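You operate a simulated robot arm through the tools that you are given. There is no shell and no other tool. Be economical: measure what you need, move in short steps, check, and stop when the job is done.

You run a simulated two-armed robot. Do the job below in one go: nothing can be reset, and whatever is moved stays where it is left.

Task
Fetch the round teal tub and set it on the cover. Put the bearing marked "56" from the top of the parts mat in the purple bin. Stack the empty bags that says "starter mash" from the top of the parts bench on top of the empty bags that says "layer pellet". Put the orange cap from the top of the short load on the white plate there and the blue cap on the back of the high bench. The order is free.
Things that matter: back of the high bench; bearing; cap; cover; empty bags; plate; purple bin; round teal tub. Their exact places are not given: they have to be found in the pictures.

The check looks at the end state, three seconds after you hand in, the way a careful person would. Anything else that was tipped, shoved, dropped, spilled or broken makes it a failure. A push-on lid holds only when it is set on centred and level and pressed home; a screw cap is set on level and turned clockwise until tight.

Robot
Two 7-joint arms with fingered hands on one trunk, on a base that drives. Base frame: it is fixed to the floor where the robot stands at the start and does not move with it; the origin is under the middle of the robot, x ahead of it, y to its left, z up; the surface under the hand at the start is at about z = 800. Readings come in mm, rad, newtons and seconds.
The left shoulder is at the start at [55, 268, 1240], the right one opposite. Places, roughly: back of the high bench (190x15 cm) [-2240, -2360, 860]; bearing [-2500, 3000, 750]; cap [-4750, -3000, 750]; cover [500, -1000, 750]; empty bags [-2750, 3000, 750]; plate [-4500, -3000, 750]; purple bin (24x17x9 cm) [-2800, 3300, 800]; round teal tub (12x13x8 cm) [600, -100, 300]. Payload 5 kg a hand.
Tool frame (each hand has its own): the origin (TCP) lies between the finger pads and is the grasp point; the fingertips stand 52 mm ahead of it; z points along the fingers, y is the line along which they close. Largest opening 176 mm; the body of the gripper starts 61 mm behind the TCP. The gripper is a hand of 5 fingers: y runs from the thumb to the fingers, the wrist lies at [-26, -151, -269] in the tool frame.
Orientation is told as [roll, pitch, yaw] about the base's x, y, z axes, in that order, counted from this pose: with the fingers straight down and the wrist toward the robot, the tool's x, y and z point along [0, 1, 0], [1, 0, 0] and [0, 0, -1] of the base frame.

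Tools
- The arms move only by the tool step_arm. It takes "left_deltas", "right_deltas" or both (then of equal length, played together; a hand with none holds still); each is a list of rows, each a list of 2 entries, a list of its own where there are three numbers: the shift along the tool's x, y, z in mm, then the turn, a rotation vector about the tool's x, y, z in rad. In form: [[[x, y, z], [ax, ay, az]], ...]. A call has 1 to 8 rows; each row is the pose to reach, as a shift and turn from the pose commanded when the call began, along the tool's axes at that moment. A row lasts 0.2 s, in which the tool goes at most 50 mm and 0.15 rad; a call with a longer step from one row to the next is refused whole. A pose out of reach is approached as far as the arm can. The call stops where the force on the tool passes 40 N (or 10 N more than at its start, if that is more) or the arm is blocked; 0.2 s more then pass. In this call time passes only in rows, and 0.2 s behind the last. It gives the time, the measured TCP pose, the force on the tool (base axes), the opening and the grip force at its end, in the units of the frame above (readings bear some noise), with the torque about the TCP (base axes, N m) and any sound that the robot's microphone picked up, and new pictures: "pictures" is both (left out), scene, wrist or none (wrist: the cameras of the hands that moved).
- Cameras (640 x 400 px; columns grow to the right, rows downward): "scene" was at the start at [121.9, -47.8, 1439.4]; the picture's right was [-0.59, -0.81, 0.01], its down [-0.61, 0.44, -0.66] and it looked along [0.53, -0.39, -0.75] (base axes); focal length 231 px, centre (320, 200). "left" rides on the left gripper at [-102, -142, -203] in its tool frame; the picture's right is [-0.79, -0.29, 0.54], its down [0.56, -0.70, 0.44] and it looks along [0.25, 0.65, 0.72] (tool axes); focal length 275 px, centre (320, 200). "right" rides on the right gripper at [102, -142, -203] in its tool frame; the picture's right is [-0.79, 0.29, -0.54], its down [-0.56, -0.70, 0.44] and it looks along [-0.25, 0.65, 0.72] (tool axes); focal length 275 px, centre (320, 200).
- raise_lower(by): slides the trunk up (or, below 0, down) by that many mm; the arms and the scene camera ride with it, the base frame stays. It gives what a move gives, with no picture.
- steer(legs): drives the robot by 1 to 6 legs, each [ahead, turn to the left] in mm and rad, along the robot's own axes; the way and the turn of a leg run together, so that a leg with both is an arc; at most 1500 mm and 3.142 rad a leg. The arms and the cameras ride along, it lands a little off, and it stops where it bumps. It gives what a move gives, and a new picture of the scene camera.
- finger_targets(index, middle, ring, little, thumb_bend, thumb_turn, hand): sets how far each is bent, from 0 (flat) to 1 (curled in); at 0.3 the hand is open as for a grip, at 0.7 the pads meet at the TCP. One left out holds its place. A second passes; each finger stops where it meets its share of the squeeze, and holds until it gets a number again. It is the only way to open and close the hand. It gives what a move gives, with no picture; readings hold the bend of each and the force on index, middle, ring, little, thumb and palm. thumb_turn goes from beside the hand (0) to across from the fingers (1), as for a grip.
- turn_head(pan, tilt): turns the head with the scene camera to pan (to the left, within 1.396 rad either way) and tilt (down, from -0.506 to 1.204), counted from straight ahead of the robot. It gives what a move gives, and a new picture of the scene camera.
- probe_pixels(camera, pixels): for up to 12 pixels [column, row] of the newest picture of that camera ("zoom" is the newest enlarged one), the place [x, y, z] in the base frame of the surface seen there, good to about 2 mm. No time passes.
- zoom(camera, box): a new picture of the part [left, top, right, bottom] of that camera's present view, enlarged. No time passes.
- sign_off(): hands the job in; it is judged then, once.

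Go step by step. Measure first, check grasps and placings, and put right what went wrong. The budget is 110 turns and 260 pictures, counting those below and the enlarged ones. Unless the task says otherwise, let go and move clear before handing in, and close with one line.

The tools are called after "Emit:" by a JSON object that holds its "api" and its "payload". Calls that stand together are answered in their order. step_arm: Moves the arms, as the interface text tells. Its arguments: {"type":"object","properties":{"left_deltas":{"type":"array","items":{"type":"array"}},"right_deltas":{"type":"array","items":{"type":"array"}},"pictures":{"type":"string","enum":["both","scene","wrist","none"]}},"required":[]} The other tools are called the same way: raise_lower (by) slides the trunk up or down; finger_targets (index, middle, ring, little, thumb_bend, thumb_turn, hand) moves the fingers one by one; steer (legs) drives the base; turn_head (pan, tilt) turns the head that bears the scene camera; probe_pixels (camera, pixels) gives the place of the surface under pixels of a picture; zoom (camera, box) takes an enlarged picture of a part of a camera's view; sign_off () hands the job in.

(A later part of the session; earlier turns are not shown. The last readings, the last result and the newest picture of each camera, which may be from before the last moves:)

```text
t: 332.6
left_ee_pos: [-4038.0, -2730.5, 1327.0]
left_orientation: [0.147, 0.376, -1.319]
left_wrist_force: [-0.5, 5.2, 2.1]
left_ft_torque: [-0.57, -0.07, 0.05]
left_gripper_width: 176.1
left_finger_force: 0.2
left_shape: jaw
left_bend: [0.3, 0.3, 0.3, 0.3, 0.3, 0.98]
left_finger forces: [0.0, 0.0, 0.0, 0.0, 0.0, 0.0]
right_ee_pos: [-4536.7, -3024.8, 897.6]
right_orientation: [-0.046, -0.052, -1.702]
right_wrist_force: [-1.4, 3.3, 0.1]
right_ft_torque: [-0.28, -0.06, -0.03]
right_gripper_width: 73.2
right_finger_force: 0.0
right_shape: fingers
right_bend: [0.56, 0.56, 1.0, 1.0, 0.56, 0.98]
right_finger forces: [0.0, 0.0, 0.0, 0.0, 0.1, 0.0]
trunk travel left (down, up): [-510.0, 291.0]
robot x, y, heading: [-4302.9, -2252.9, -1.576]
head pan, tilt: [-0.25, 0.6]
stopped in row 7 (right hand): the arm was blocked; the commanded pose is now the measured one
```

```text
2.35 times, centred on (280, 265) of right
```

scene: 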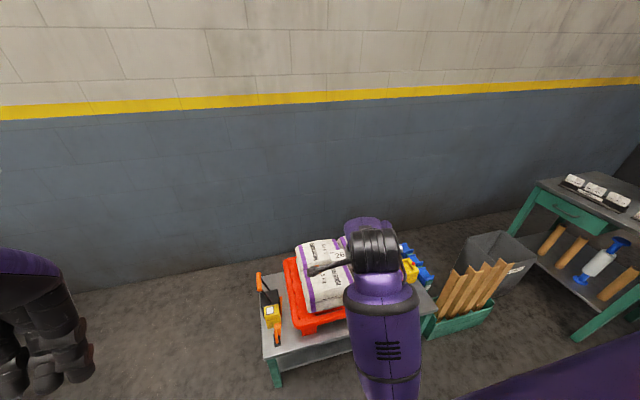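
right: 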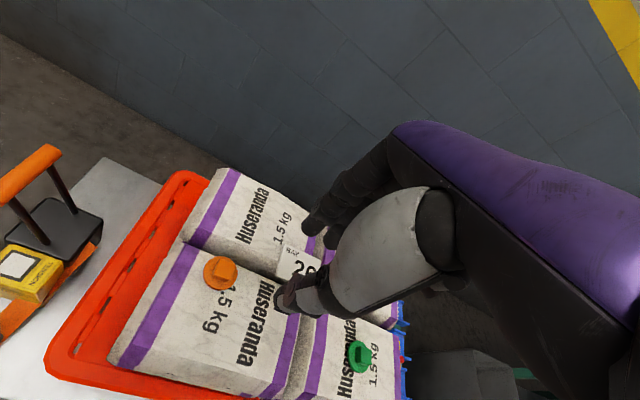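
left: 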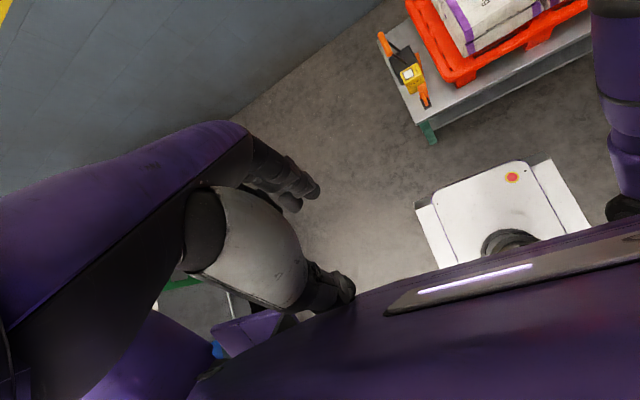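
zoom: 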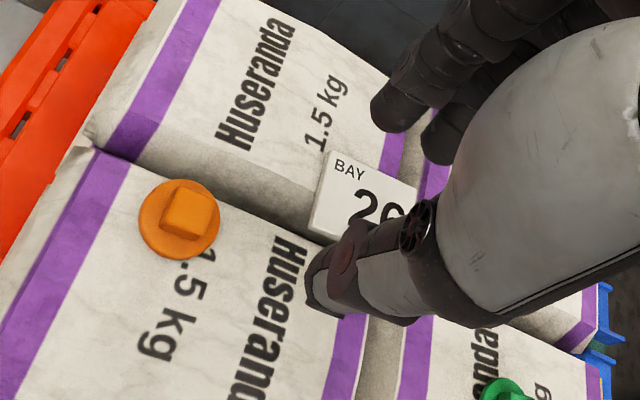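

The inward limit again, at about −17° from straight ahead. Turning the base left 0.2 rad puts all targets to the right side.

Emit:
{"api": "steer", "payload": {"legs": [[0, 0.2]]}}

Emit:
{"api": "step_arm", "payload": {"right_deltas": [[[-27, -9, 9], [0.013, 0.011, 0]], [[-55, -17, 19], [0.026, 0.023, 0]], [[-82, -26, 28], [0.039, 0.035, 0]], [[-110, -35, 38], [0.052, 0.046, 0]], [[-110, -35, 38], [0.052, 0.046, 0]]], "pictures": "wrist"}}

Emit:
{"api": "zoom", "payload": {"camera": "right", "box": [180, 180, 400, 350]}}

```text
t: 334.0
left_ee_pos: [-3947.5, -2670.4, 1323.9]
left_orientation: [0.145, 0.385, -1.117]
left_wrist_force: [0.0, 0.5, -0.7]
left_ft_torque: [-0.05, 0.08, 0.03]
left_gripper_width: 176.0
left_finger_force: 0.0
left_shape: jaw
left_bend: [0.3, 0.3, 0.3, 0.3, 0.3, 0.98]
left_finger forces: [0.0, 0.0, 0.1, 0.0, 0.0, 0.0]
right_ee_pos: [-4376.9, -3055.9, 892.3]
right_orientation: [-0.053, -0.044, -1.496]
right_wrist_force: [0.0, 0.8, 0.3]
right_ft_torque: [-0.09, 0.05, -0.06]
right_gripper_width: 73.0
right_finger_force: 0.0
right_shape: fingers
right_bend: [0.56, 0.56, 1.0, 1.0, 0.56, 0.98]
right_finger forces: [0.0, 0.0, 0.2, 0.0, 0.0, 0.0]
trunk travel left (down, up): [-510.0, 291.0]
robot x, y, heading: [-4308.8, -2256.5, -1.379]
head pan, tilt: [-0.25, 0.6]
```

scene: 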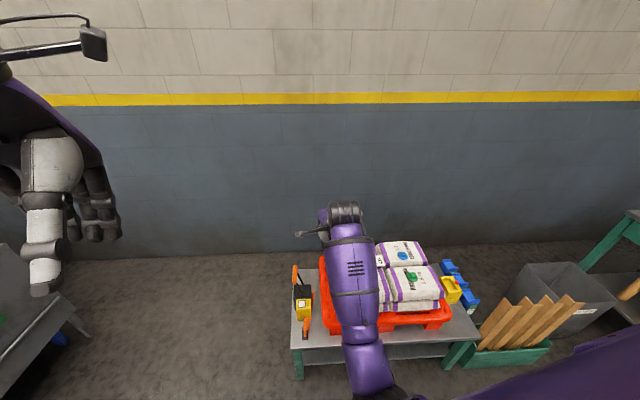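

```text
t: 335.2
left_ee_pos: [-3949.5, -2653.5, 1330.4]
left_orientation: [0.14, 0.367, -1.119]
left_wrist_force: [0.9, 1.4, 0.7]
left_ft_torque: [-0.12, 0.01, 0.01]
left_gripper_width: 175.9
left_finger_force: 0.1
left_shape: jaw
left_bend: [0.3, 0.3, 0.3, 0.3, 0.3, 0.98]
left_finger forces: [0.0, 0.0, 0.0, 0.0, 0.0, 0.0]
right_ee_pos: [-4490.9, -3019.3, 867.1]
right_orientation: [-0.004, -0.003, -1.499]
right_wrist_force: [-0.4, -1.1, 1.0]
right_ft_torque: [-0.05, 0.01, -0.03]
right_gripper_width: 73.1
right_finger_force: 0.0
right_shape: fingers
right_bend: [0.56, 0.56, 1.0, 1.0, 0.56, 0.98]
right_finger forces: [0.1, 0.0, 0.0, 0.0, 0.0, 0.0]
trunk travel left (down, up): [-510.0, 291.0]
robot x, y, heading: [-4309.0, -2258.1, -1.375]
head pan, tilt: [-0.25, 0.6]
```

right: 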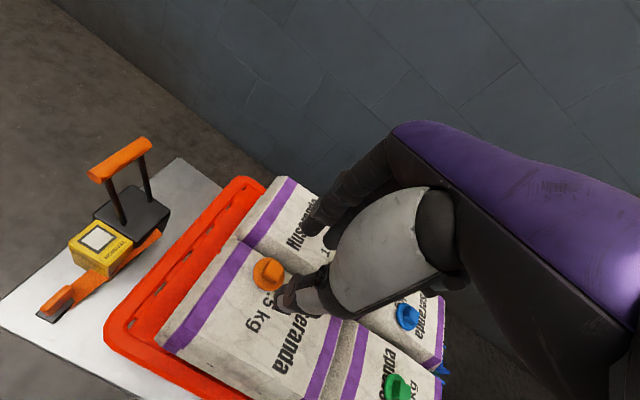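

```text
2.35 times, centred on (290, 265) of right
```

zoom: 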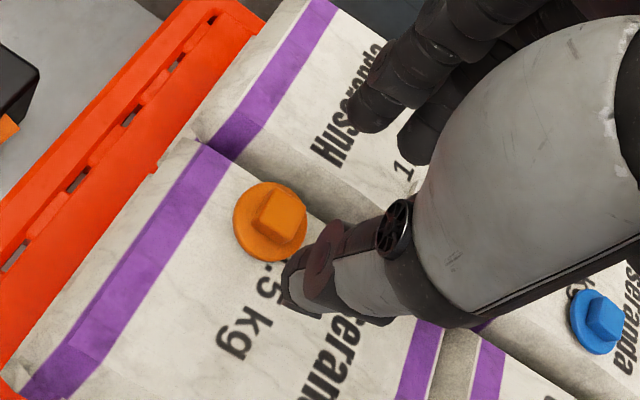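

Level and near the cap. I'll refine the cap position.

Emit:
{"api": "probe_pixels", "payload": {"camera": "zoom", "pixels": [[283, 212], [238, 222], [303, 240], [262, 254], [262, 186], [215, 235], [340, 210], [285, 275], [595, 325], [620, 320], [573, 325]]}}

```text
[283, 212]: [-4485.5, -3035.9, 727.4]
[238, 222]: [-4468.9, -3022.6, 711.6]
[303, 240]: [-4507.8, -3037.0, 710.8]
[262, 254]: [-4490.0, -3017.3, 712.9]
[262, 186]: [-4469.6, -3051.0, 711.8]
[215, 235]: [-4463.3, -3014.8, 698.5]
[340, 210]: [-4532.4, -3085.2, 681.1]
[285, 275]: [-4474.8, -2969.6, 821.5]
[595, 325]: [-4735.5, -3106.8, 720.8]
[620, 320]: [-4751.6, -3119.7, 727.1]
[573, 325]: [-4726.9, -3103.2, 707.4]
```

Cap centre is (−4488,−3037), r≈21, flange top 711.5. I'll descend around it to TCP z≈767.

Emit:
{"api": "step_arm", "payload": {"right_deltas": [[[-4, 20, 30], [0, 0, 0]], [[-4, 20, 65], [0, 0, 0]], [[-4, 20, 88], [0, 0, 0]], [[-4, 20, 99], [0, 0, 0]]], "pictures": "wrist"}}

Emit:
{"api": "zoom", "payload": {"camera": "right", "box": [180, 180, 400, 350]}}

```text
t: 336.2
left_ee_pos: [-3949.5, -2654.8, 1328.8]
left_orientation: [0.144, 0.37, -1.12]
left_wrist_force: [-0.8, 0.7, 0.2]
left_ft_torque: [-0.02, 0.0, -0.02]
left_gripper_width: 176.1
left_finger_force: 0.1
left_shape: jaw
left_bend: [0.3, 0.3, 0.3, 0.3, 0.3, 0.98]
left_finger forces: [0.1, 0.0, 0.0, 0.1, 0.0, 0.1]
right_ee_pos: [-4496.2, -3042.1, 765.7]
right_orientation: [-0.004, -0.004, -1.498]
right_wrist_force: [0.3, -0.2, 0.4]
right_ft_torque: [0.04, 0.01, 0.01]
right_gripper_width: 73.4
right_finger_force: 0.1
right_shape: fingers
right_bend: [0.56, 0.56, 1.0, 1.0, 0.56, 0.98]
right_finger forces: [0.0, 0.1, 0.0, 0.1, 0.0, 0.1]
trunk travel left (down, up): [-510.0, 291.0]
robot x, y, heading: [-4305.9, -2255.8, -1.378]
head pan, tilt: [-0.25, 0.6]
```

right: 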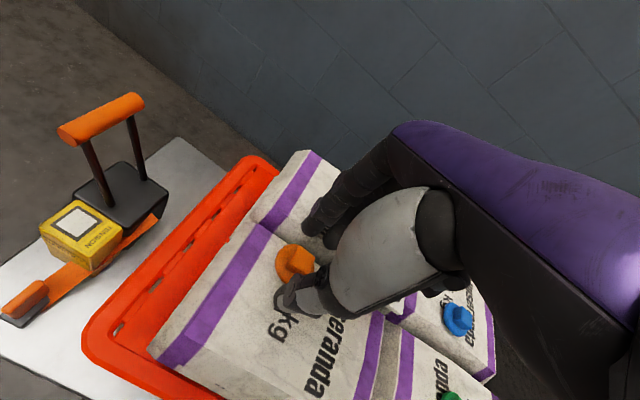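

```text
2.35 times, centred on (290, 265) of right
```

zoom: 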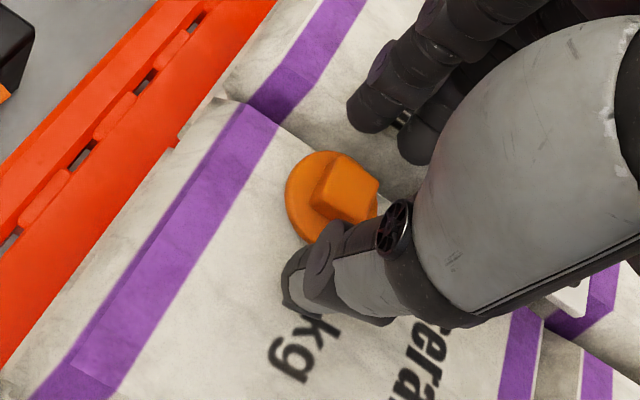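

The cap sits about 4–5 mm left of the pinch line. I'll nudge and close.

Emit:
{"api": "step_arm", "payload": {"right_deltas": [[[5, 0, 0], [0, 0, 0]]], "pictures": "none"}}

Emit:
{"api": "finger_targets", "payload": {"hand": "right", "index": 0.68, "middle": 0.68, "thumb_bend": 0.68}}

Emit:
{"api": "step_arm", "payload": {"right_deltas": [[[0, 0, 0], [0, 0, 0]]], "pictures": "wrist"}}

Emit:
{"api": "zoom", "payload": {"camera": "right", "box": [180, 180, 400, 350]}}

```text
t: 336.6
left_ee_pos: [-3949.4, -2656.1, 1329.4]
left_orientation: [0.145, 0.372, -1.118]
left_wrist_force: [-0.9, 0.0, -0.3]
left_ft_torque: [-0.05, 0.02, 0.02]
left_gripper_width: 176.0
left_finger_force: 0.1
left_shape: jaw
left_bend: [0.3, 0.3, 0.3, 0.3, 0.3, 0.98]
left_finger forces: [0.1, 0.0, 0.0, 0.1, 0.0, 0.1]
right_ee_pos: [-4491.5, -3040.9, 765.7]
right_orientation: [-0.004, -0.006, -1.497]
right_wrist_force: [-0.3, -0.4, -0.2]
right_ft_torque: [-0.03, 0.02, -0.02]
right_gripper_width: 73.1
right_finger_force: 0.0
right_shape: fingers
right_bend: [0.56, 0.56, 1.0, 1.0, 0.56, 0.98]
right_finger forces: [0.0, 0.1, 0.1, 0.0, 0.0, 0.0]
trunk travel left (down, up): [-510.0, 291.0]
robot x, y, heading: [-4307.1, -2256.2, -1.376]
head pan, tilt: [-0.25, 0.6]
```

```text
t: 337.6
left_ee_pos: [-3949.4, -2655.4, 1331.2]
left_orientation: [0.144, 0.371, -1.119]
left_wrist_force: [0.4, 0.0, 0.3]
left_ft_torque: [0.01, -0.01, 0.03]
left_gripper_width: 175.9
left_finger_force: 0.1
left_shape: jaw
left_bend: [0.3, 0.3, 0.3, 0.3, 0.3, 0.98]
left_finger forces: [0.1, 0.0, 0.0, 0.0, 0.0, 0.0]
right_ee_pos: [-4490.2, -3041.9, 766.0]
right_orientation: [-0.002, -0.005, -1.499]
right_wrist_force: [0.2, 0.3, 1.6]
right_ft_torque: [0.03, -0.01, 0.02]
right_gripper_width: 31.7
right_finger_force: 5.3
right_shape: fingers
right_bend: [0.66, 0.67, 1.0, 1.0, 0.66, 0.97]
right_finger forces: [4.1, 1.8, 0.1, 0.1, 5.9, 0.1]
trunk travel left (down, up): [-510.0, 291.0]
robot x, y, heading: [-4307.9, -2251.9, -1.384]
head pan, tilt: [-0.25, 0.6]
```

```text
t: 338.0
left_ee_pos: [-3950.0, -2655.4, 1329.4]
left_orientation: [0.143, 0.37, -1.118]
left_wrist_force: [0.5, 0.0, 0.4]
left_ft_torque: [-0.03, -0.02, -0.02]
left_gripper_width: 176.0
left_finger_force: 0.0
left_shape: jaw
left_bend: [0.3, 0.3, 0.3, 0.3, 0.3, 0.98]
left_finger forces: [0.0, 0.0, 0.1, 0.1, 0.1, 0.0]
right_ee_pos: [-4489.1, -3041.2, 764.7]
right_orientation: [-0.004, -0.005, -1.496]
right_wrist_force: [0.2, -0.5, 0.8]
right_ft_torque: [0.01, -0.05, 0.03]
right_gripper_width: 31.6
right_finger_force: 6.2
right_shape: fingers
right_bend: [0.66, 0.67, 1.0, 1.0, 0.66, 0.97]
right_finger forces: [4.1, 1.7, 0.1, 0.0, 6.0, 0.1]
trunk travel left (down, up): [-510.0, 291.0]
robot x, y, heading: [-4307.4, -2256.2, -1.377]
head pan, tilt: [-0.25, 0.6]
```

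right: 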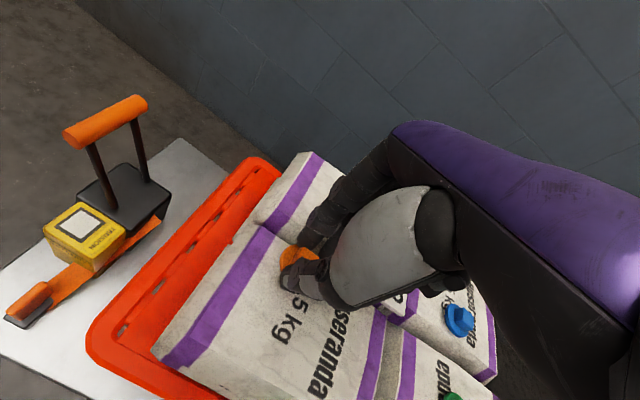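

```text
2.35 times, centred on (290, 265) of right
```

zoom: 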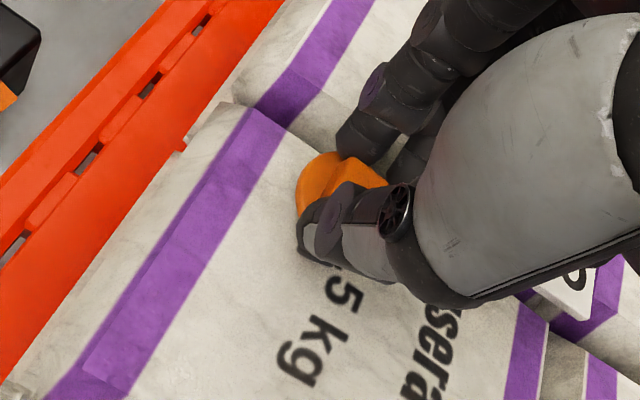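

The width of 31.7 suggests an off-centre chord on the flange. I'll open, shift 10 mm in tool +x and re-grip.

Emit:
{"api": "finger_targets", "payload": {"hand": "right", "index": 0.56, "middle": 0.56, "thumb_bend": 0.56}}

Emit:
{"api": "step_arm", "payload": {"right_deltas": [[[5, 0, 0], [0, 0, 0]], [[10, 0, 0], [0, 0, 0]]], "pictures": "wrist"}}

Emit:
{"api": "zoom", "payload": {"camera": "right", "box": [180, 180, 400, 350]}}

Emit:
{"api": "finger_targets", "payload": {"hand": "right", "index": 0.68, "middle": 0.68, "thumb_bend": 0.68}}

```text
t: 339.0
left_ee_pos: [-3950.4, -2654.6, 1329.9]
left_orientation: [0.143, 0.37, -1.119]
left_wrist_force: [0.1, -0.5, -0.2]
left_ft_torque: [0.03, 0.04, 0.01]
left_gripper_width: 175.6
left_finger_force: 0.1
left_shape: jaw
left_bend: [0.3, 0.3, 0.3, 0.3, 0.3, 0.98]
left_finger forces: [0.0, 0.0, 0.0, 0.0, 0.0, 0.0]
right_ee_pos: [-4490.3, -3040.3, 766.0]
right_orientation: [-0.004, -0.005, -1.498]
right_wrist_force: [-0.2, 1.2, -0.3]
right_ft_torque: [0.01, -0.01, -0.01]
right_gripper_width: 73.0
right_finger_force: 0.1
right_shape: fingers
right_bend: [0.56, 0.56, 1.0, 1.0, 0.56, 0.97]
right_finger forces: [0.1, 0.0, 0.1, 0.0, 0.1, 0.0]
trunk travel left (down, up): [-510.0, 291.0]
robot x, y, heading: [-4303.7, -2253.8, -1.378]
head pan, tilt: [-0.25, 0.6]
```

```text
t: 339.6
left_ee_pos: [-3950.7, -2655.0, 1329.4]
left_orientation: [0.143, 0.371, -1.12]
left_wrist_force: [-0.4, -0.2, 0.7]
left_ft_torque: [0.0, 0.03, 0.0]
left_gripper_width: 176.2
left_finger_force: 0.0
left_shape: jaw
left_bend: [0.3, 0.3, 0.3, 0.3, 0.3, 0.98]
left_finger forces: [0.0, 0.0, 0.0, 0.0, 0.0, 0.0]
right_ee_pos: [-4480.0, -3039.8, 767.6]
right_orientation: [-0.003, -0.006, -1.497]
right_wrist_force: [-0.8, -1.2, 0.1]
right_ft_torque: [-0.01, -0.01, 0.05]
right_gripper_width: 73.0
right_finger_force: 0.0
right_shape: fingers
right_bend: [0.56, 0.56, 1.0, 1.0, 0.56, 0.97]
right_finger forces: [0.0, 0.0, 0.1, 0.1, 0.0, 0.0]
trunk travel left (down, up): [-510.0, 291.0]
robot x, y, heading: [-4307.8, -2251.4, -1.38]
head pan, tilt: [-0.25, 0.6]
```

right: 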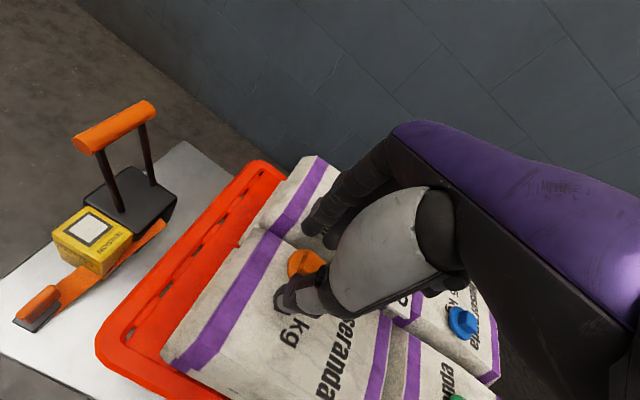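

```text
2.35 times, centred on (290, 265) of right
```

zoom: 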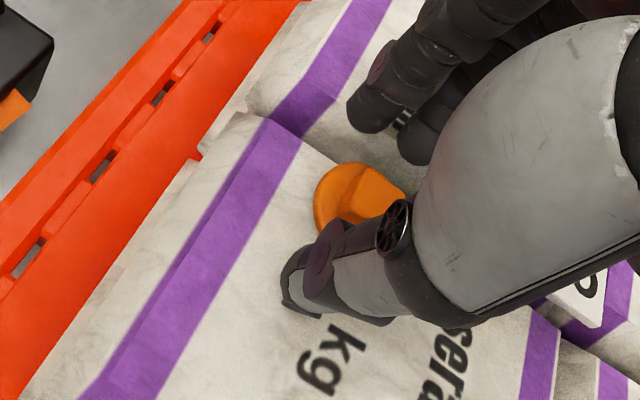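

```text
t: 340.6
left_ee_pos: [-3949.7, -2654.4, 1329.6]
left_orientation: [0.144, 0.371, -1.117]
left_wrist_force: [-0.6, 0.5, -0.3]
left_ft_torque: [0.01, 0.02, 0.02]
left_gripper_width: 176.3
left_finger_force: 0.0
left_shape: jaw
left_bend: [0.3, 0.3, 0.3, 0.3, 0.3, 0.98]
left_finger forces: [0.0, 0.0, 0.1, 0.0, 0.1, 0.1]
right_ee_pos: [-4480.6, -3041.6, 767.2]
right_orientation: [-0.003, -0.005, -1.497]
right_wrist_force: [-0.4, -0.6, 0.0]
right_ft_torque: [-0.02, 0.03, -0.04]
right_gripper_width: 25.9
right_finger_force: 4.0
right_shape: fingers
right_bend: [0.68, 0.67, 1.0, 1.0, 0.66, 0.97]
right_finger forces: [0.5, 3.4, 0.0, 0.1, 4.3, 0.1]
trunk travel left (down, up): [-510.0, 291.0]
robot x, y, heading: [-4306.7, -2249.7, -1.377]
head pan, tilt: [-0.25, 0.6]
```

Now it seems to be holding the block with middle and thumb. I'll look before tightening.

Emit:
{"api": "finger_targets", "payload": {"hand": "right", "index": 0.72, "middle": 0.72, "thumb_bend": 0.72}}

Emit:
{"api": "step_arm", "payload": {"right_deltas": [[[0, 0, -10], [0, 0, 0]], [[0, 0, -25], [0, 0, 0]]], "pictures": "wrist"}}

Emit:
{"api": "zoom", "payload": {"camera": "right", "box": [180, 180, 400, 350]}}

```text
t: 341.6
left_ee_pos: [-3951.0, -2655.4, 1329.5]
left_orientation: [0.144, 0.37, -1.119]
left_wrist_force: [0.5, 0.3, -0.3]
left_ft_torque: [0.0, -0.01, -0.01]
left_gripper_width: 176.1
left_finger_force: 0.1
left_shape: jaw
left_bend: [0.3, 0.3, 0.3, 0.3, 0.3, 0.98]
left_finger forces: [0.0, 0.0, 0.0, 0.0, 0.0, 0.1]
right_ee_pos: [-4480.6, -3040.7, 768.0]
right_orientation: [-0.003, -0.006, -1.497]
right_wrist_force: [0.4, 0.3, 0.1]
right_ft_torque: [-0.03, 0.01, 0.0]
right_gripper_width: 17.4
right_finger_force: 14.8
right_shape: fingers
right_bend: [0.72, 0.67, 1.0, 1.0, 0.67, 0.96]
right_finger forces: [4.5, 11.2, 0.0, 0.1, 14.5, 0.1]
trunk travel left (down, up): [-510.0, 291.0]
robot x, y, heading: [-4306.5, -2259.1, -1.374]
head pan, tilt: [-0.25, 0.6]
```

```text
t: 342.2
left_ee_pos: [-3949.2, -2654.6, 1328.8]
left_orientation: [0.144, 0.37, -1.121]
left_wrist_force: [0.2, -0.1, 0.3]
left_ft_torque: [0.0, 0.0, -0.03]
left_gripper_width: 175.8
left_finger_force: 0.0
left_shape: jaw
left_bend: [0.3, 0.3, 0.3, 0.3, 0.3, 0.98]
left_finger forces: [0.0, 0.0, 0.1, 0.0, 0.1, 0.1]
right_ee_pos: [-4480.1, -3038.5, 792.7]
right_orientation: [-0.004, -0.002, -1.498]
right_wrist_force: [-0.7, 0.1, -0.4]
right_ft_torque: [-0.07, -0.01, -0.06]
right_gripper_width: 17.4
right_finger_force: 14.8
right_shape: fingers
right_bend: [0.72, 0.67, 1.0, 1.0, 0.67, 0.96]
right_finger forces: [3.9, 10.6, 0.0, 0.0, 14.5, 0.0]
trunk travel left (down, up): [-510.0, 291.0]
robot x, y, heading: [-4304.7, -2254.3, -1.376]
head pan, tilt: [-0.25, 0.6]
```

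right: 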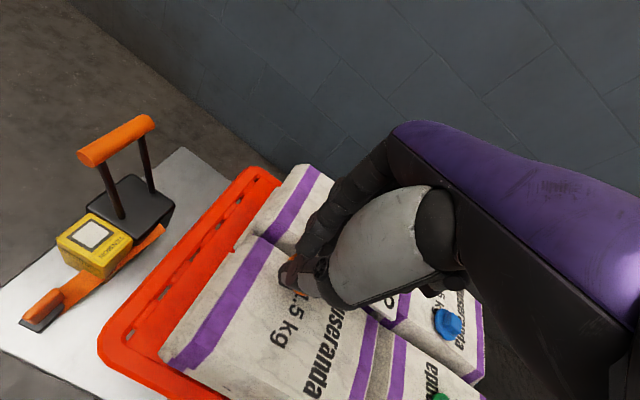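

```text
2.35 times, centred on (290, 265) of right
```

zoom: 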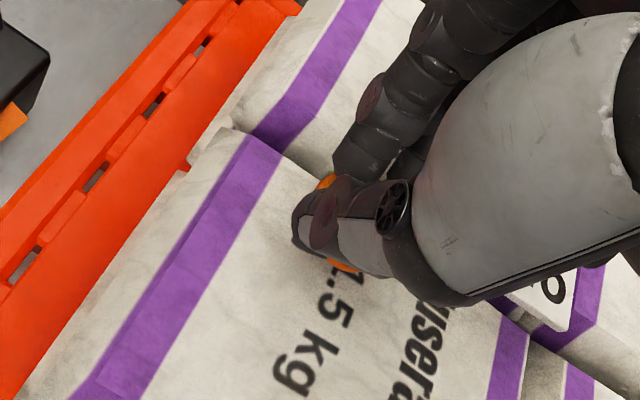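

The orange cap came up with the fingers. I'll carry it over the white plate at z≈812 and check.

Emit:
{"api": "step_arm", "payload": {"right_deltas": [[[-15, 6, -20], [0, 0, 0]], [[-50, 21, -20], [0, 0, 0]], [[-85, 36, -20], [0, 0, 0]], [[-120, 51, -20], [0, 0, 0]], [[-120, 51, -20], [0, 0, 0]]], "pictures": "wrist"}}

Emit:
{"api": "zoom", "payload": {"camera": "right", "box": [200, 190, 380, 330]}}

```text
t: 343.4
left_ee_pos: [-3948.5, -2653.1, 1330.5]
left_orientation: [0.143, 0.369, -1.119]
left_wrist_force: [1.3, 0.5, -0.3]
left_ft_torque: [-0.06, 0.15, 0.04]
left_gripper_width: 176.2
left_finger_force: 0.1
left_shape: jaw
left_bend: [0.3, 0.3, 0.3, 0.3, 0.3, 0.98]
left_finger forces: [0.0, 0.1, 0.0, 0.0, 0.0, 0.1]
right_ee_pos: [-4595.6, -3101.0, 813.5]
right_orientation: [-0.004, -0.006, -1.497]
right_wrist_force: [2.4, 1.1, 0.9]
right_ft_torque: [-0.01, 0.14, -0.02]
right_gripper_width: 17.2
right_finger_force: 14.5
right_shape: fingers
right_bend: [0.72, 0.67, 1.0, 1.0, 0.67, 0.96]
right_finger forces: [3.8, 10.7, 0.0, 0.1, 14.3, 0.0]
trunk travel left (down, up): [-510.0, 291.0]
robot x, y, heading: [-4309.2, -2256.7, -1.375]
head pan, tilt: [-0.25, 0.6]
```

right: 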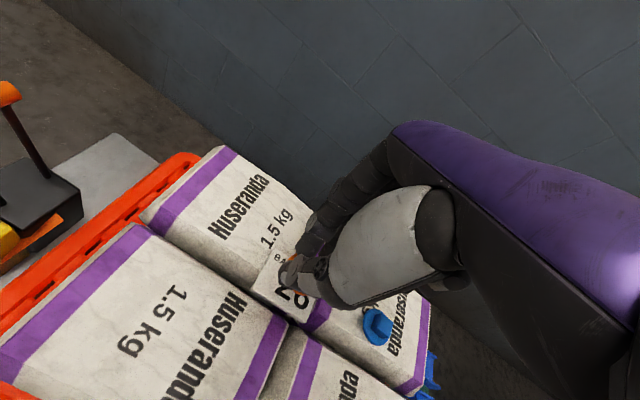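

```text
2.86 times, centred on (290, 260) of right
```

zoom: 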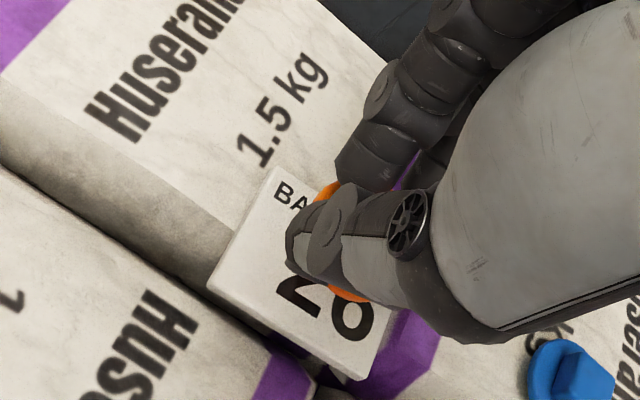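

The cap is held over the plate. I'll probe flange points and plate corners for exact placing.

Emit:
{"api": "probe_pixels", "payload": {"camera": "zoom", "pixels": [[326, 190], [340, 294], [365, 297], [275, 170], [212, 280], [362, 376], [300, 290], [250, 250], [565, 375], [535, 370], [595, 400]]}}

```text
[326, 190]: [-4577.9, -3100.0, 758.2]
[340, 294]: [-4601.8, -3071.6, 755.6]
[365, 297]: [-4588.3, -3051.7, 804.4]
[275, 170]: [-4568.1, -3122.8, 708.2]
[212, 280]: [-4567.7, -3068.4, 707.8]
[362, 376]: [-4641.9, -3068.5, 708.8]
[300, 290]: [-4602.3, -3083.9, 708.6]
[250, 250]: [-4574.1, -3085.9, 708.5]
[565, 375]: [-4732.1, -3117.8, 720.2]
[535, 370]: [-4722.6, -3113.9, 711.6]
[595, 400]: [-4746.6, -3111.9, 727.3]
```

The cap is centred within 5 mm of the plate centre. I'll lower to just above contact.

Emit:
{"api": "step_arm", "payload": {"right_deltas": [[[-5, 0, 20], [0, 0, 0]], [[-5, 0, 33], [0, 0, 0]], [[-5, 0, 38], [0, 0, 0]]], "pictures": "wrist"}}

Emit:
{"api": "zoom", "payload": {"camera": "right", "box": [200, 190, 380, 330]}}

```text
t: 344.2
left_ee_pos: [-3949.3, -2654.4, 1330.5]
left_orientation: [0.14, 0.371, -1.119]
left_wrist_force: [0.3, 0.4, 0.2]
left_ft_torque: [-0.04, 0.02, -0.04]
left_gripper_width: 175.9
left_finger_force: 0.1
left_shape: jaw
left_bend: [0.3, 0.3, 0.3, 0.3, 0.3, 0.98]
left_finger forces: [0.0, 0.1, 0.0, 0.0, 0.1, 0.1]
right_ee_pos: [-4601.8, -3100.7, 775.6]
right_orientation: [-0.005, -0.008, -1.497]
right_wrist_force: [-1.0, 0.1, 3.6]
right_ft_torque: [-0.01, 0.12, 0.01]
right_gripper_width: 17.5
right_finger_force: 15.9
right_shape: fingers
right_bend: [0.72, 0.67, 1.0, 1.0, 0.67, 0.96]
right_finger forces: [5.5, 12.4, 0.0, 0.0, 14.5, 0.0]
trunk travel left (down, up): [-510.0, 291.0]
robot x, y, heading: [-4302.2, -2253.5, -1.377]
head pan, tilt: [-0.25, 0.6]
```

right: 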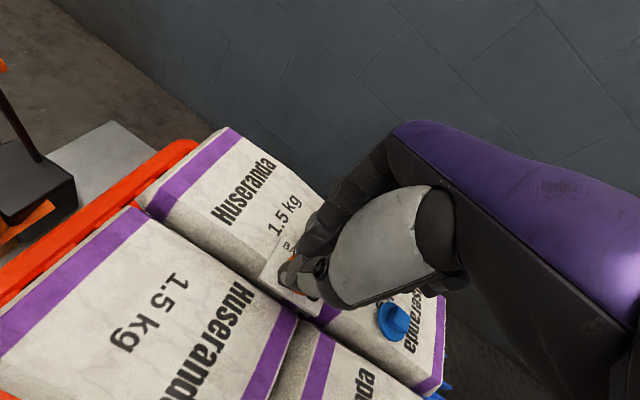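

```text
2.86 times, centred on (290, 260) of right
```

zoom: 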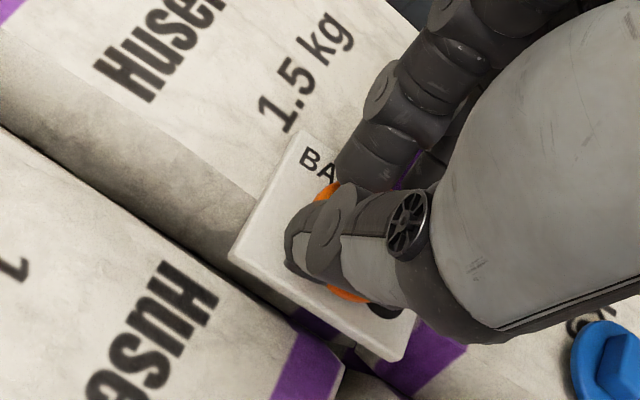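

Contact has just begun (3.6 N) with the cap on the plate. I'll release gently and lift.

Emit:
{"api": "finger_targets", "payload": {"hand": "right", "index": 0.6, "middle": 0.58, "thumb_bend": 0.58}}

Emit:
{"api": "step_arm", "payload": {"right_deltas": [[[0, 0, -20], [0, 0, 0]], [[0, 0, -50], [0, 0, 0]], [[0, 0, -80], [0, 0, 0]]], "pictures": "wrist"}}

Emit:
{"api": "zoom", "payload": {"camera": "right", "box": [200, 190, 400, 340]}}

```text
t: 345.2
left_ee_pos: [-3949.8, -2655.7, 1329.9]
left_orientation: [0.143, 0.37, -1.118]
left_wrist_force: [-0.5, 0.3, 0.9]
left_ft_torque: [-0.03, -0.03, 0.01]
left_gripper_width: 176.0
left_finger_force: 0.1
left_shape: jaw
left_bend: [0.3, 0.3, 0.3, 0.3, 0.3, 0.98]
left_finger forces: [0.0, 0.0, 0.0, 0.1, 0.0, 0.1]
right_ee_pos: [-4602.6, -3099.9, 774.5]
right_orientation: [-0.004, -0.005, -1.498]
right_wrist_force: [0.6, 0.5, -0.1]
right_ft_torque: [0.02, 0.01, -0.01]
right_gripper_width: 62.0
right_finger_force: 0.1
right_shape: fingers
right_bend: [0.6, 0.57, 1.0, 1.0, 0.57, 0.97]
right_finger forces: [0.0, 0.0, 0.1, 0.1, 0.0, 0.1]
trunk travel left (down, up): [-510.0, 291.0]
robot x, y, heading: [-4306.1, -2254.7, -1.385]
head pan, tilt: [-0.25, 0.6]
```

```text
t: 346.0
left_ee_pos: [-3950.2, -2654.4, 1330.6]
left_orientation: [0.144, 0.368, -1.118]
left_wrist_force: [0.2, 1.4, -0.1]
left_ft_torque: [-0.06, 0.02, 0.01]
left_gripper_width: 176.3
left_finger_force: 0.0
left_shape: jaw
left_bend: [0.3, 0.3, 0.3, 0.3, 0.3, 0.98]
left_finger forces: [0.0, 0.0, 0.0, 0.0, 0.0, 0.0]
right_ee_pos: [-4601.2, -3098.9, 854.6]
right_orientation: [-0.003, -0.003, -1.497]
right_wrist_force: [0.9, 0.4, -1.8]
right_ft_torque: [-0.12, 0.07, -0.02]
right_gripper_width: 62.0
right_finger_force: 0.1
right_shape: fingers
right_bend: [0.6, 0.57, 1.0, 1.0, 0.57, 0.97]
right_finger forces: [0.1, 0.0, 0.0, 0.0, 0.0, 0.0]
trunk travel left (down, up): [-510.0, 291.0]
robot x, y, heading: [-4305.1, -2256.0, -1.379]
head pan, tilt: [-0.25, 0.6]
```

right: 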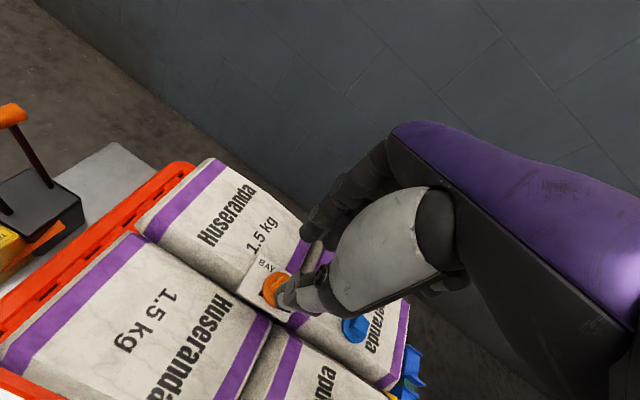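

```text
2.67 times, centred on (300, 265) of right
```

zoom: 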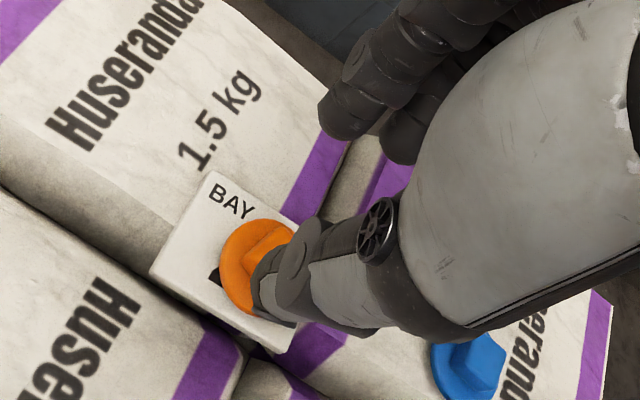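

The orange cap rests on the white plate. Now I'll measure the blue cap.

Emit:
{"api": "probe_pixels", "payload": {"camera": "zoom", "pixels": [[480, 355], [436, 362], [445, 385], [440, 345], [465, 397], [495, 385], [500, 350], [425, 385], [255, 255], [228, 270], [270, 240]]}}

```text
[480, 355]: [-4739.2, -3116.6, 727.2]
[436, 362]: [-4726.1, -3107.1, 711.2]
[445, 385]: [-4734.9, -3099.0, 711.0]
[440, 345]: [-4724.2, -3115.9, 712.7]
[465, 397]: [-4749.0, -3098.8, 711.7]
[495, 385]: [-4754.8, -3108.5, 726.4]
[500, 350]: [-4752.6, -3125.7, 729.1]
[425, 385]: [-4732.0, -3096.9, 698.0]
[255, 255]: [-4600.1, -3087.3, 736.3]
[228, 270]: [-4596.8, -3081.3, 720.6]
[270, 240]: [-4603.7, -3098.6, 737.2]
```

Blue cap centre is about (−4744,−3118). I'll move over it using the same relative grip that worked for the orange cap.

Emit:
{"api": "finger_targets", "payload": {"hand": "right", "index": 0.56, "middle": 0.56, "thumb_bend": 0.56}}

Emit:
{"api": "step_arm", "payload": {"right_deltas": [[[-34, 3, 0], [0, 0, 0]], [[-68, 6, 0], [0, 0, 0]], [[-103, 9, 0], [0, 0, 0]], [[-137, 12, 0], [0, 0, 0]], [[-137, 12, 40], [0, 0, 0]], [[-137, 12, 40], [0, 0, 0]]], "pictures": "wrist"}}

Emit:
{"api": "zoom", "payload": {"camera": "right", "box": [200, 190, 400, 340]}}

```text
t: 347.0
left_ee_pos: [-3949.6, -2655.0, 1330.0]
left_orientation: [0.144, 0.369, -1.117]
left_wrist_force: [-0.6, 0.1, 0.1]
left_ft_torque: [0.0, 0.02, 0.02]
left_gripper_width: 176.4
left_finger_force: 0.1
left_shape: jaw
left_bend: [0.3, 0.3, 0.3, 0.3, 0.3, 0.98]
left_finger forces: [0.1, 0.0, 0.0, 0.0, 0.1, 0.0]
right_ee_pos: [-4601.9, -3098.1, 855.0]
right_orientation: [-0.004, -0.007, -1.498]
right_wrist_force: [-0.2, 0.0, -0.8]
right_ft_torque: [0.01, -0.01, -0.01]
right_gripper_width: 72.7
right_finger_force: 0.0
right_shape: fingers
right_bend: [0.56, 0.56, 1.0, 1.0, 0.56, 0.97]
right_finger forces: [0.0, 0.1, 0.0, 0.0, 0.0, 0.0]
trunk travel left (down, up): [-510.0, 291.0]
robot x, y, heading: [-4304.6, -2254.0, -1.367]
head pan, tilt: [-0.25, 0.6]
```

```text
t: 348.4
left_ee_pos: [-3949.7, -2655.2, 1329.9]
left_orientation: [0.142, 0.369, -1.119]
left_wrist_force: [0.4, 0.1, 0.5]
left_ft_torque: [-0.1, 0.05, 0.05]
left_gripper_width: 176.0
left_finger_force: 0.0
left_shape: jaw
left_bend: [0.3, 0.3, 0.3, 0.3, 0.3, 0.98]
left_finger forces: [0.1, 0.1, 0.0, 0.0, 0.0, 0.1]
right_ee_pos: [-4736.5, -3119.8, 815.9]
right_orientation: [-0.005, -0.007, -1.497]
right_wrist_force: [1.3, 0.9, 0.6]
right_ft_torque: [-0.08, 0.08, -0.07]
right_gripper_width: 73.2
right_finger_force: 0.1
right_shape: fingers
right_bend: [0.56, 0.56, 1.0, 1.0, 0.56, 0.98]
right_finger forces: [0.1, 0.1, 0.0, 0.0, 0.0, 0.0]
trunk travel left (down, up): [-510.0, 291.0]
robot x, y, heading: [-4308.2, -2258.5, -1.377]
head pan, tilt: [-0.25, 0.6]
```

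right: 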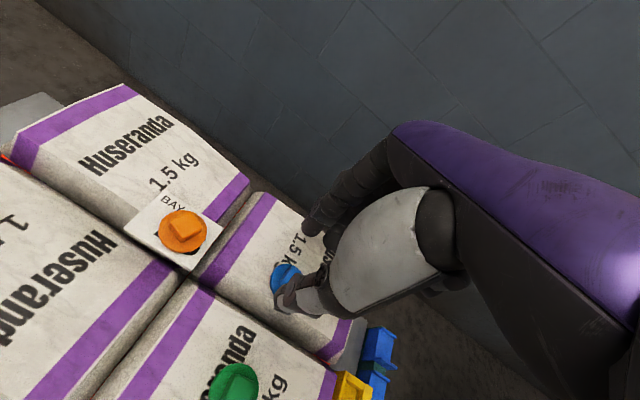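

```text
2.67 times, centred on (300, 265) of right
```

zoom: 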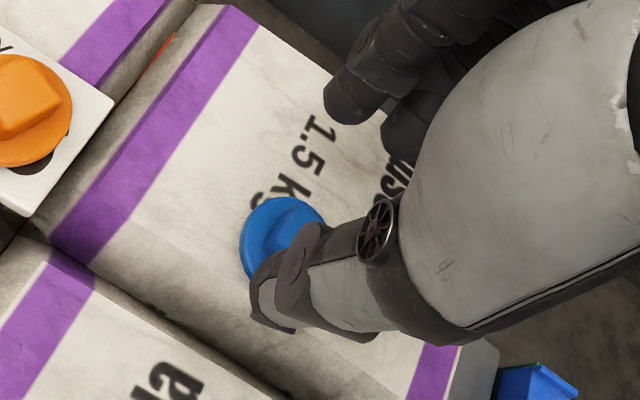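

The orange cap looks centred on the plate. I'll descend on the blue cap.

Emit:
{"api": "step_arm", "payload": {"right_deltas": [[[0, 0, 25], [0, 0, 0]], [[0, 0, 40], [0, 0, 0]], [[0, 0, 48], [0, 0, 0]]], "pictures": "wrist"}}

Emit:
{"api": "zoom", "payload": {"camera": "right", "box": [200, 190, 400, 340]}}

Emit:
{"api": "finger_targets", "payload": {"hand": "right", "index": 0.68, "middle": 0.68, "thumb_bend": 0.68}}

```text
t: 349.2
left_ee_pos: [-3949.5, -2656.1, 1329.5]
left_orientation: [0.143, 0.371, -1.119]
left_wrist_force: [0.1, -0.5, -0.5]
left_ft_torque: [0.04, -0.02, -0.01]
left_gripper_width: 176.0
left_finger_force: 0.1
left_shape: jaw
left_bend: [0.3, 0.3, 0.3, 0.3, 0.3, 0.98]
left_finger forces: [0.0, 0.0, 0.1, 0.1, 0.0, 0.0]
right_ee_pos: [-4737.7, -3121.1, 768.1]
right_orientation: [-0.003, -0.003, -1.497]
right_wrist_force: [0.3, 0.1, -0.4]
right_ft_torque: [0.0, 0.0, 0.01]
right_gripper_width: 72.4
right_finger_force: 0.0
right_shape: fingers
right_bend: [0.56, 0.56, 1.0, 1.0, 0.56, 0.98]
right_finger forces: [0.1, 0.0, 0.0, 0.1, 0.1, 0.0]
trunk travel left (down, up): [-510.0, 291.0]
robot x, y, heading: [-4306.1, -2255.8, -1.376]
head pan, tilt: [-0.25, 0.6]
```

right: 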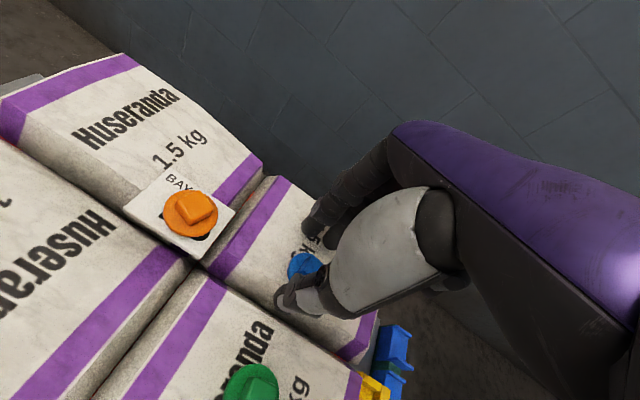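

```text
2.67 times, centred on (300, 265) of right
```

zoom: 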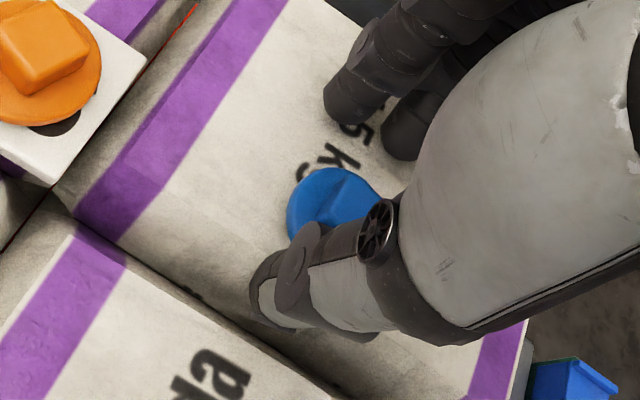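

```text
t: 350.2
left_ee_pos: [-3948.3, -2654.8, 1329.5]
left_orientation: [0.144, 0.37, -1.119]
left_wrist_force: [-0.2, 0.6, -0.1]
left_ft_torque: [-0.02, -0.02, 0.01]
left_gripper_width: 176.5
left_finger_force: 0.1
left_shape: jaw
left_bend: [0.3, 0.3, 0.3, 0.3, 0.3, 0.98]
left_finger forces: [0.1, 0.0, 0.0, 0.1, 0.0, 0.2]
right_ee_pos: [-4738.4, -3121.6, 767.8]
right_orientation: [-0.005, -0.004, -1.498]
right_wrist_force: [0.1, 0.0, -0.2]
right_ft_torque: [0.0, 0.02, 0.01]
right_gripper_width: 22.4
right_finger_force: 1.0
right_shape: fingers
right_bend: [0.68, 0.68, 1.0, 1.0, 0.68, 0.97]
right_finger forces: [0.0, 1.1, 0.0, 0.1, 1.1, 0.0]
trunk travel left (down, up): [-510.0, 291.0]
robot x, y, heading: [-4301.7, -2251.5, -1.375]
head pan, tilt: [-0.25, 0.6]
```

Middle and thumb have just met the block. I'll tighten and lift.

Emit:
{"api": "finger_targets", "payload": {"hand": "right", "index": 0.73, "middle": 0.73, "thumb_bend": 0.73}}

Emit:
{"api": "step_arm", "payload": {"right_deltas": [[[0, 0, -15], [0, 0, 0]], [[0, 0, -50], [0, 0, 0]], [[0, 0, -90], [0, 0, 0]], [[0, 0, -130], [0, 0, 0]]], "pictures": "wrist"}}

Emit:
{"api": "zoom", "payload": {"camera": "right", "box": [200, 190, 400, 340]}}

```text
t: 351.2
left_ee_pos: [-3950.4, -2655.2, 1329.7]
left_orientation: [0.142, 0.37, -1.12]
left_wrist_force: [-1.1, -0.7, -0.1]
left_ft_torque: [0.01, -0.02, 0.0]
left_gripper_width: 176.0
left_finger_force: 0.1
left_shape: jaw
left_bend: [0.3, 0.3, 0.3, 0.3, 0.3, 0.98]
left_finger forces: [0.1, 0.0, 0.1, 0.0, 0.0, 0.1]
right_ee_pos: [-4737.5, -3121.4, 768.3]
right_orientation: [-0.006, -0.005, -1.498]
right_wrist_force: [0.1, 0.5, -0.6]
right_ft_torque: [-0.02, -0.02, 0.01]
right_gripper_width: 12.0
right_finger_force: 15.8
right_shape: fingers
right_bend: [0.72, 0.72, 1.0, 1.0, 0.7, 0.96]
right_finger forces: [6.6, 11.9, 0.0, 0.1, 13.4, 0.0]
trunk travel left (down, up): [-510.0, 291.0]
robot x, y, heading: [-4305.2, -2256.5, -1.376]
head pan, tilt: [-0.25, 0.6]
```

```text
t: 352.2
left_ee_pos: [-3950.0, -2654.5, 1330.8]
left_orientation: [0.142, 0.367, -1.119]
left_wrist_force: [0.1, 0.7, -0.6]
left_ft_torque: [-0.1, 0.04, 0.03]
left_gripper_width: 175.8
left_finger_force: 0.0
left_shape: jaw
left_bend: [0.3, 0.3, 0.3, 0.3, 0.3, 0.98]
left_finger forces: [0.1, 0.0, 0.0, 0.0, 0.1, 0.0]
right_ee_pos: [-4736.5, -3119.8, 898.0]
right_orientation: [-0.005, -0.003, -1.496]
right_wrist_force: [2.2, 2.1, -2.0]
right_ft_torque: [-0.19, 0.09, -0.04]
right_gripper_width: 12.2
right_finger_force: 15.9
right_shape: fingers
right_bend: [0.72, 0.72, 1.0, 1.0, 0.7, 0.96]
right_finger forces: [6.7, 11.8, 0.0, 0.0, 13.2, 0.1]
trunk travel left (down, up): [-510.0, 291.0]
robot x, y, heading: [-4307.0, -2255.4, -1.378]
head pan, tilt: [-0.25, 0.6]
```

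right: 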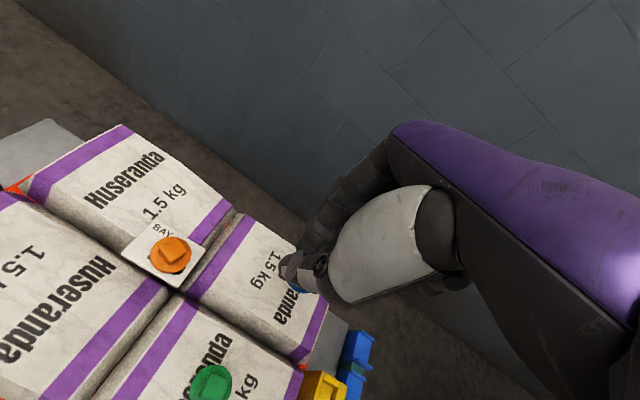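

```text
2.67 times, centred on (300, 265) of right
```

zoom: 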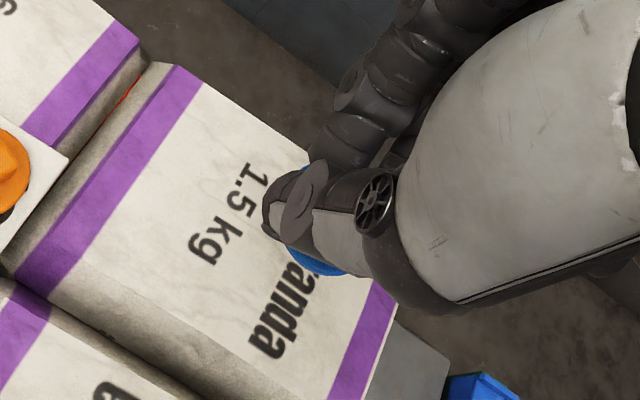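

The blue cap is held. I'll raise and retract the hand, then drive back north toward the gap.

Emit:
{"api": "raise_lower", "payload": {"by": 130}}

Emit:
{"api": "step_arm", "payload": {"right_deltas": [[[10, -30, 0], [0, 0, 0]], [[20, -60, 0], [0, 0, 0]], [[30, -90, 0], [0, 0, 0]], [[40, -120, 0], [0, 0, 0]], [[45, -150, 0], [0, 0, 0]]], "pictures": "none"}}

Emit:
{"api": "steer", "payload": {"legs": [[0, 1.75], [705, 0], [0, 1.15], [1300, 0], [1300, 0], [0, -1.45]]}}

Emit:
{"api": "turn_head", "payload": {"pan": 0.0, "tilt": 0.5}}

```text
t: 353.8
left_ee_pos: [-3949.3, -2655.1, 1459.0]
left_orientation: [0.143, 0.37, -1.119]
left_wrist_force: [0.1, -1.0, -0.3]
left_ft_torque: [0.02, 0.01, 0.01]
left_gripper_width: 176.0
left_finger_force: 0.0
left_shape: jaw
left_bend: [0.3, 0.3, 0.3, 0.3, 0.3, 0.98]
left_finger forces: [0.0, 0.1, 0.1, 0.1, 0.0, 0.0]
right_ee_pos: [-4736.6, -3121.9, 1027.1]
right_orientation: [-0.004, -0.004, -1.497]
right_wrist_force: [0.7, 0.2, -0.6]
right_ft_torque: [-0.02, -0.02, 0.0]
right_gripper_width: 12.2
right_finger_force: 15.6
right_shape: fingers
right_bend: [0.72, 0.72, 1.0, 1.0, 0.7, 0.96]
right_finger forces: [6.6, 11.8, 0.1, 0.1, 13.1, 0.1]
trunk travel left (down, up): [-640.0, 161.0]
robot x, y, heading: [-4306.8, -2253.4, -1.378]
head pan, tilt: [-0.25, 0.6]
```

```text
t: 355.0
left_ee_pos: [-3950.2, -2654.2, 1459.3]
left_orientation: [0.142, 0.368, -1.119]
left_wrist_force: [-1.1, 1.0, 0.7]
left_ft_torque: [-0.11, -0.05, 0.03]
left_gripper_width: 176.0
left_finger_force: 0.0
left_shape: jaw
left_bend: [0.3, 0.3, 0.3, 0.3, 0.3, 0.98]
left_finger forces: [0.0, 0.0, 0.0, 0.0, 0.0, 0.0]
right_ee_pos: [-4702.8, -2967.4, 1025.9]
right_orientation: [-0.003, -0.007, -1.496]
right_wrist_force: [0.5, -0.2, 1.1]
right_ft_torque: [-0.03, -0.03, 0.01]
right_gripper_width: 11.8
right_finger_force: 16.3
right_shape: fingers
right_bend: [0.72, 0.72, 1.0, 1.0, 0.7, 0.96]
right_finger forces: [6.8, 11.9, 0.0, 0.1, 13.1, 0.0]
trunk travel left (down, up): [-640.0, 161.0]
robot x, y, heading: [-4307.0, -2256.7, -1.376]
head pan, tilt: [-0.25, 0.6]
```

```text
t: 393.4
left_ee_pos: [-3097.1, 898.1, 1459.2]
left_orientation: [0.143, 0.369, 0.33]
left_wrist_force: [-0.3, -0.4, -0.2]
left_ft_torque: [-0.03, -0.01, 0.02]
left_gripper_width: 176.1
left_finger_force: 0.1
left_shape: jaw
left_bend: [0.3, 0.3, 0.3, 0.3, 0.3, 0.98]
left_finger forces: [0.1, 0.0, 0.1, 0.1, 0.0, 0.0]
right_ee_pos: [-2880.4, 112.7, 1025.6]
right_orientation: [-0.004, -0.007, -0.051]
right_wrist_force: [0.4, 1.2, -0.7]
right_ft_torque: [-0.03, 0.03, 0.01]
right_gripper_width: 11.1
right_finger_force: 13.3
right_shape: fingers
right_bend: [0.73, 0.72, 1.0, 1.0, 0.7, 0.96]
right_finger forces: [6.9, 10.0, 0.1, 0.0, 10.2, 0.0]
trunk travel left (down, up): [-640.0, 161.0]
robot x, y, heading: [-3540.8, 607.0, 0.066]
head pan, tilt: [-0.25, 0.6]
```

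scene: 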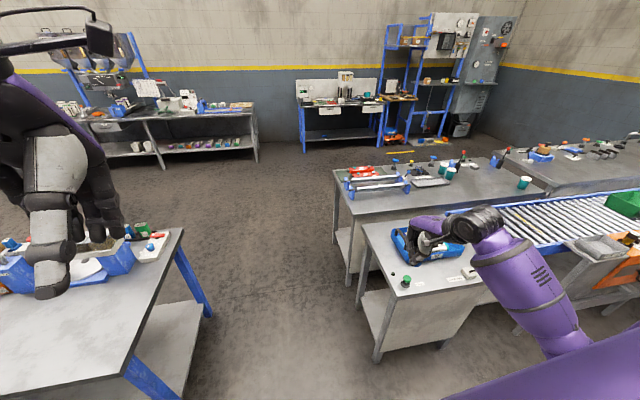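

```text
t: 394.2
left_ee_pos: [-3120.6, 896.0, 1467.2]
left_orientation: [0.14, 0.353, 0.328]
left_wrist_force: [-2.0, -0.9, 1.5]
left_ft_torque: [0.18, -0.31, 0.0]
left_gripper_width: 176.0
left_finger_force: 0.1
left_shape: jaw
left_bend: [0.3, 0.3, 0.3, 0.3, 0.3, 0.97]
left_finger forces: [0.1, 0.0, 0.0, 0.0, 0.0, 0.1]
right_ee_pos: [-2895.8, 110.5, 1035.0]
right_orientation: [-0.001, -0.021, -0.05]
right_wrist_force: [-2.7, -2.1, -0.6]
right_ft_torque: [0.14, -0.25, -0.03]
right_gripper_width: 10.6
right_finger_force: 14.8
right_shape: fingers
right_bend: [0.73, 0.72, 1.0, 1.0, 0.7, 0.96]
right_finger forces: [7.2, 10.6, 0.1, 0.0, 11.1, 0.0]
trunk travel left (down, up): [-640.0, 161.0]
robot x, y, heading: [-3540.0, 608.1, 0.072]
head pan, tilt: [0.0, 0.499]
```

scene: 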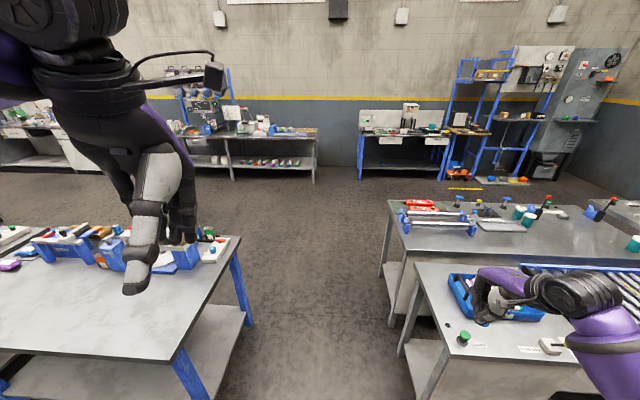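

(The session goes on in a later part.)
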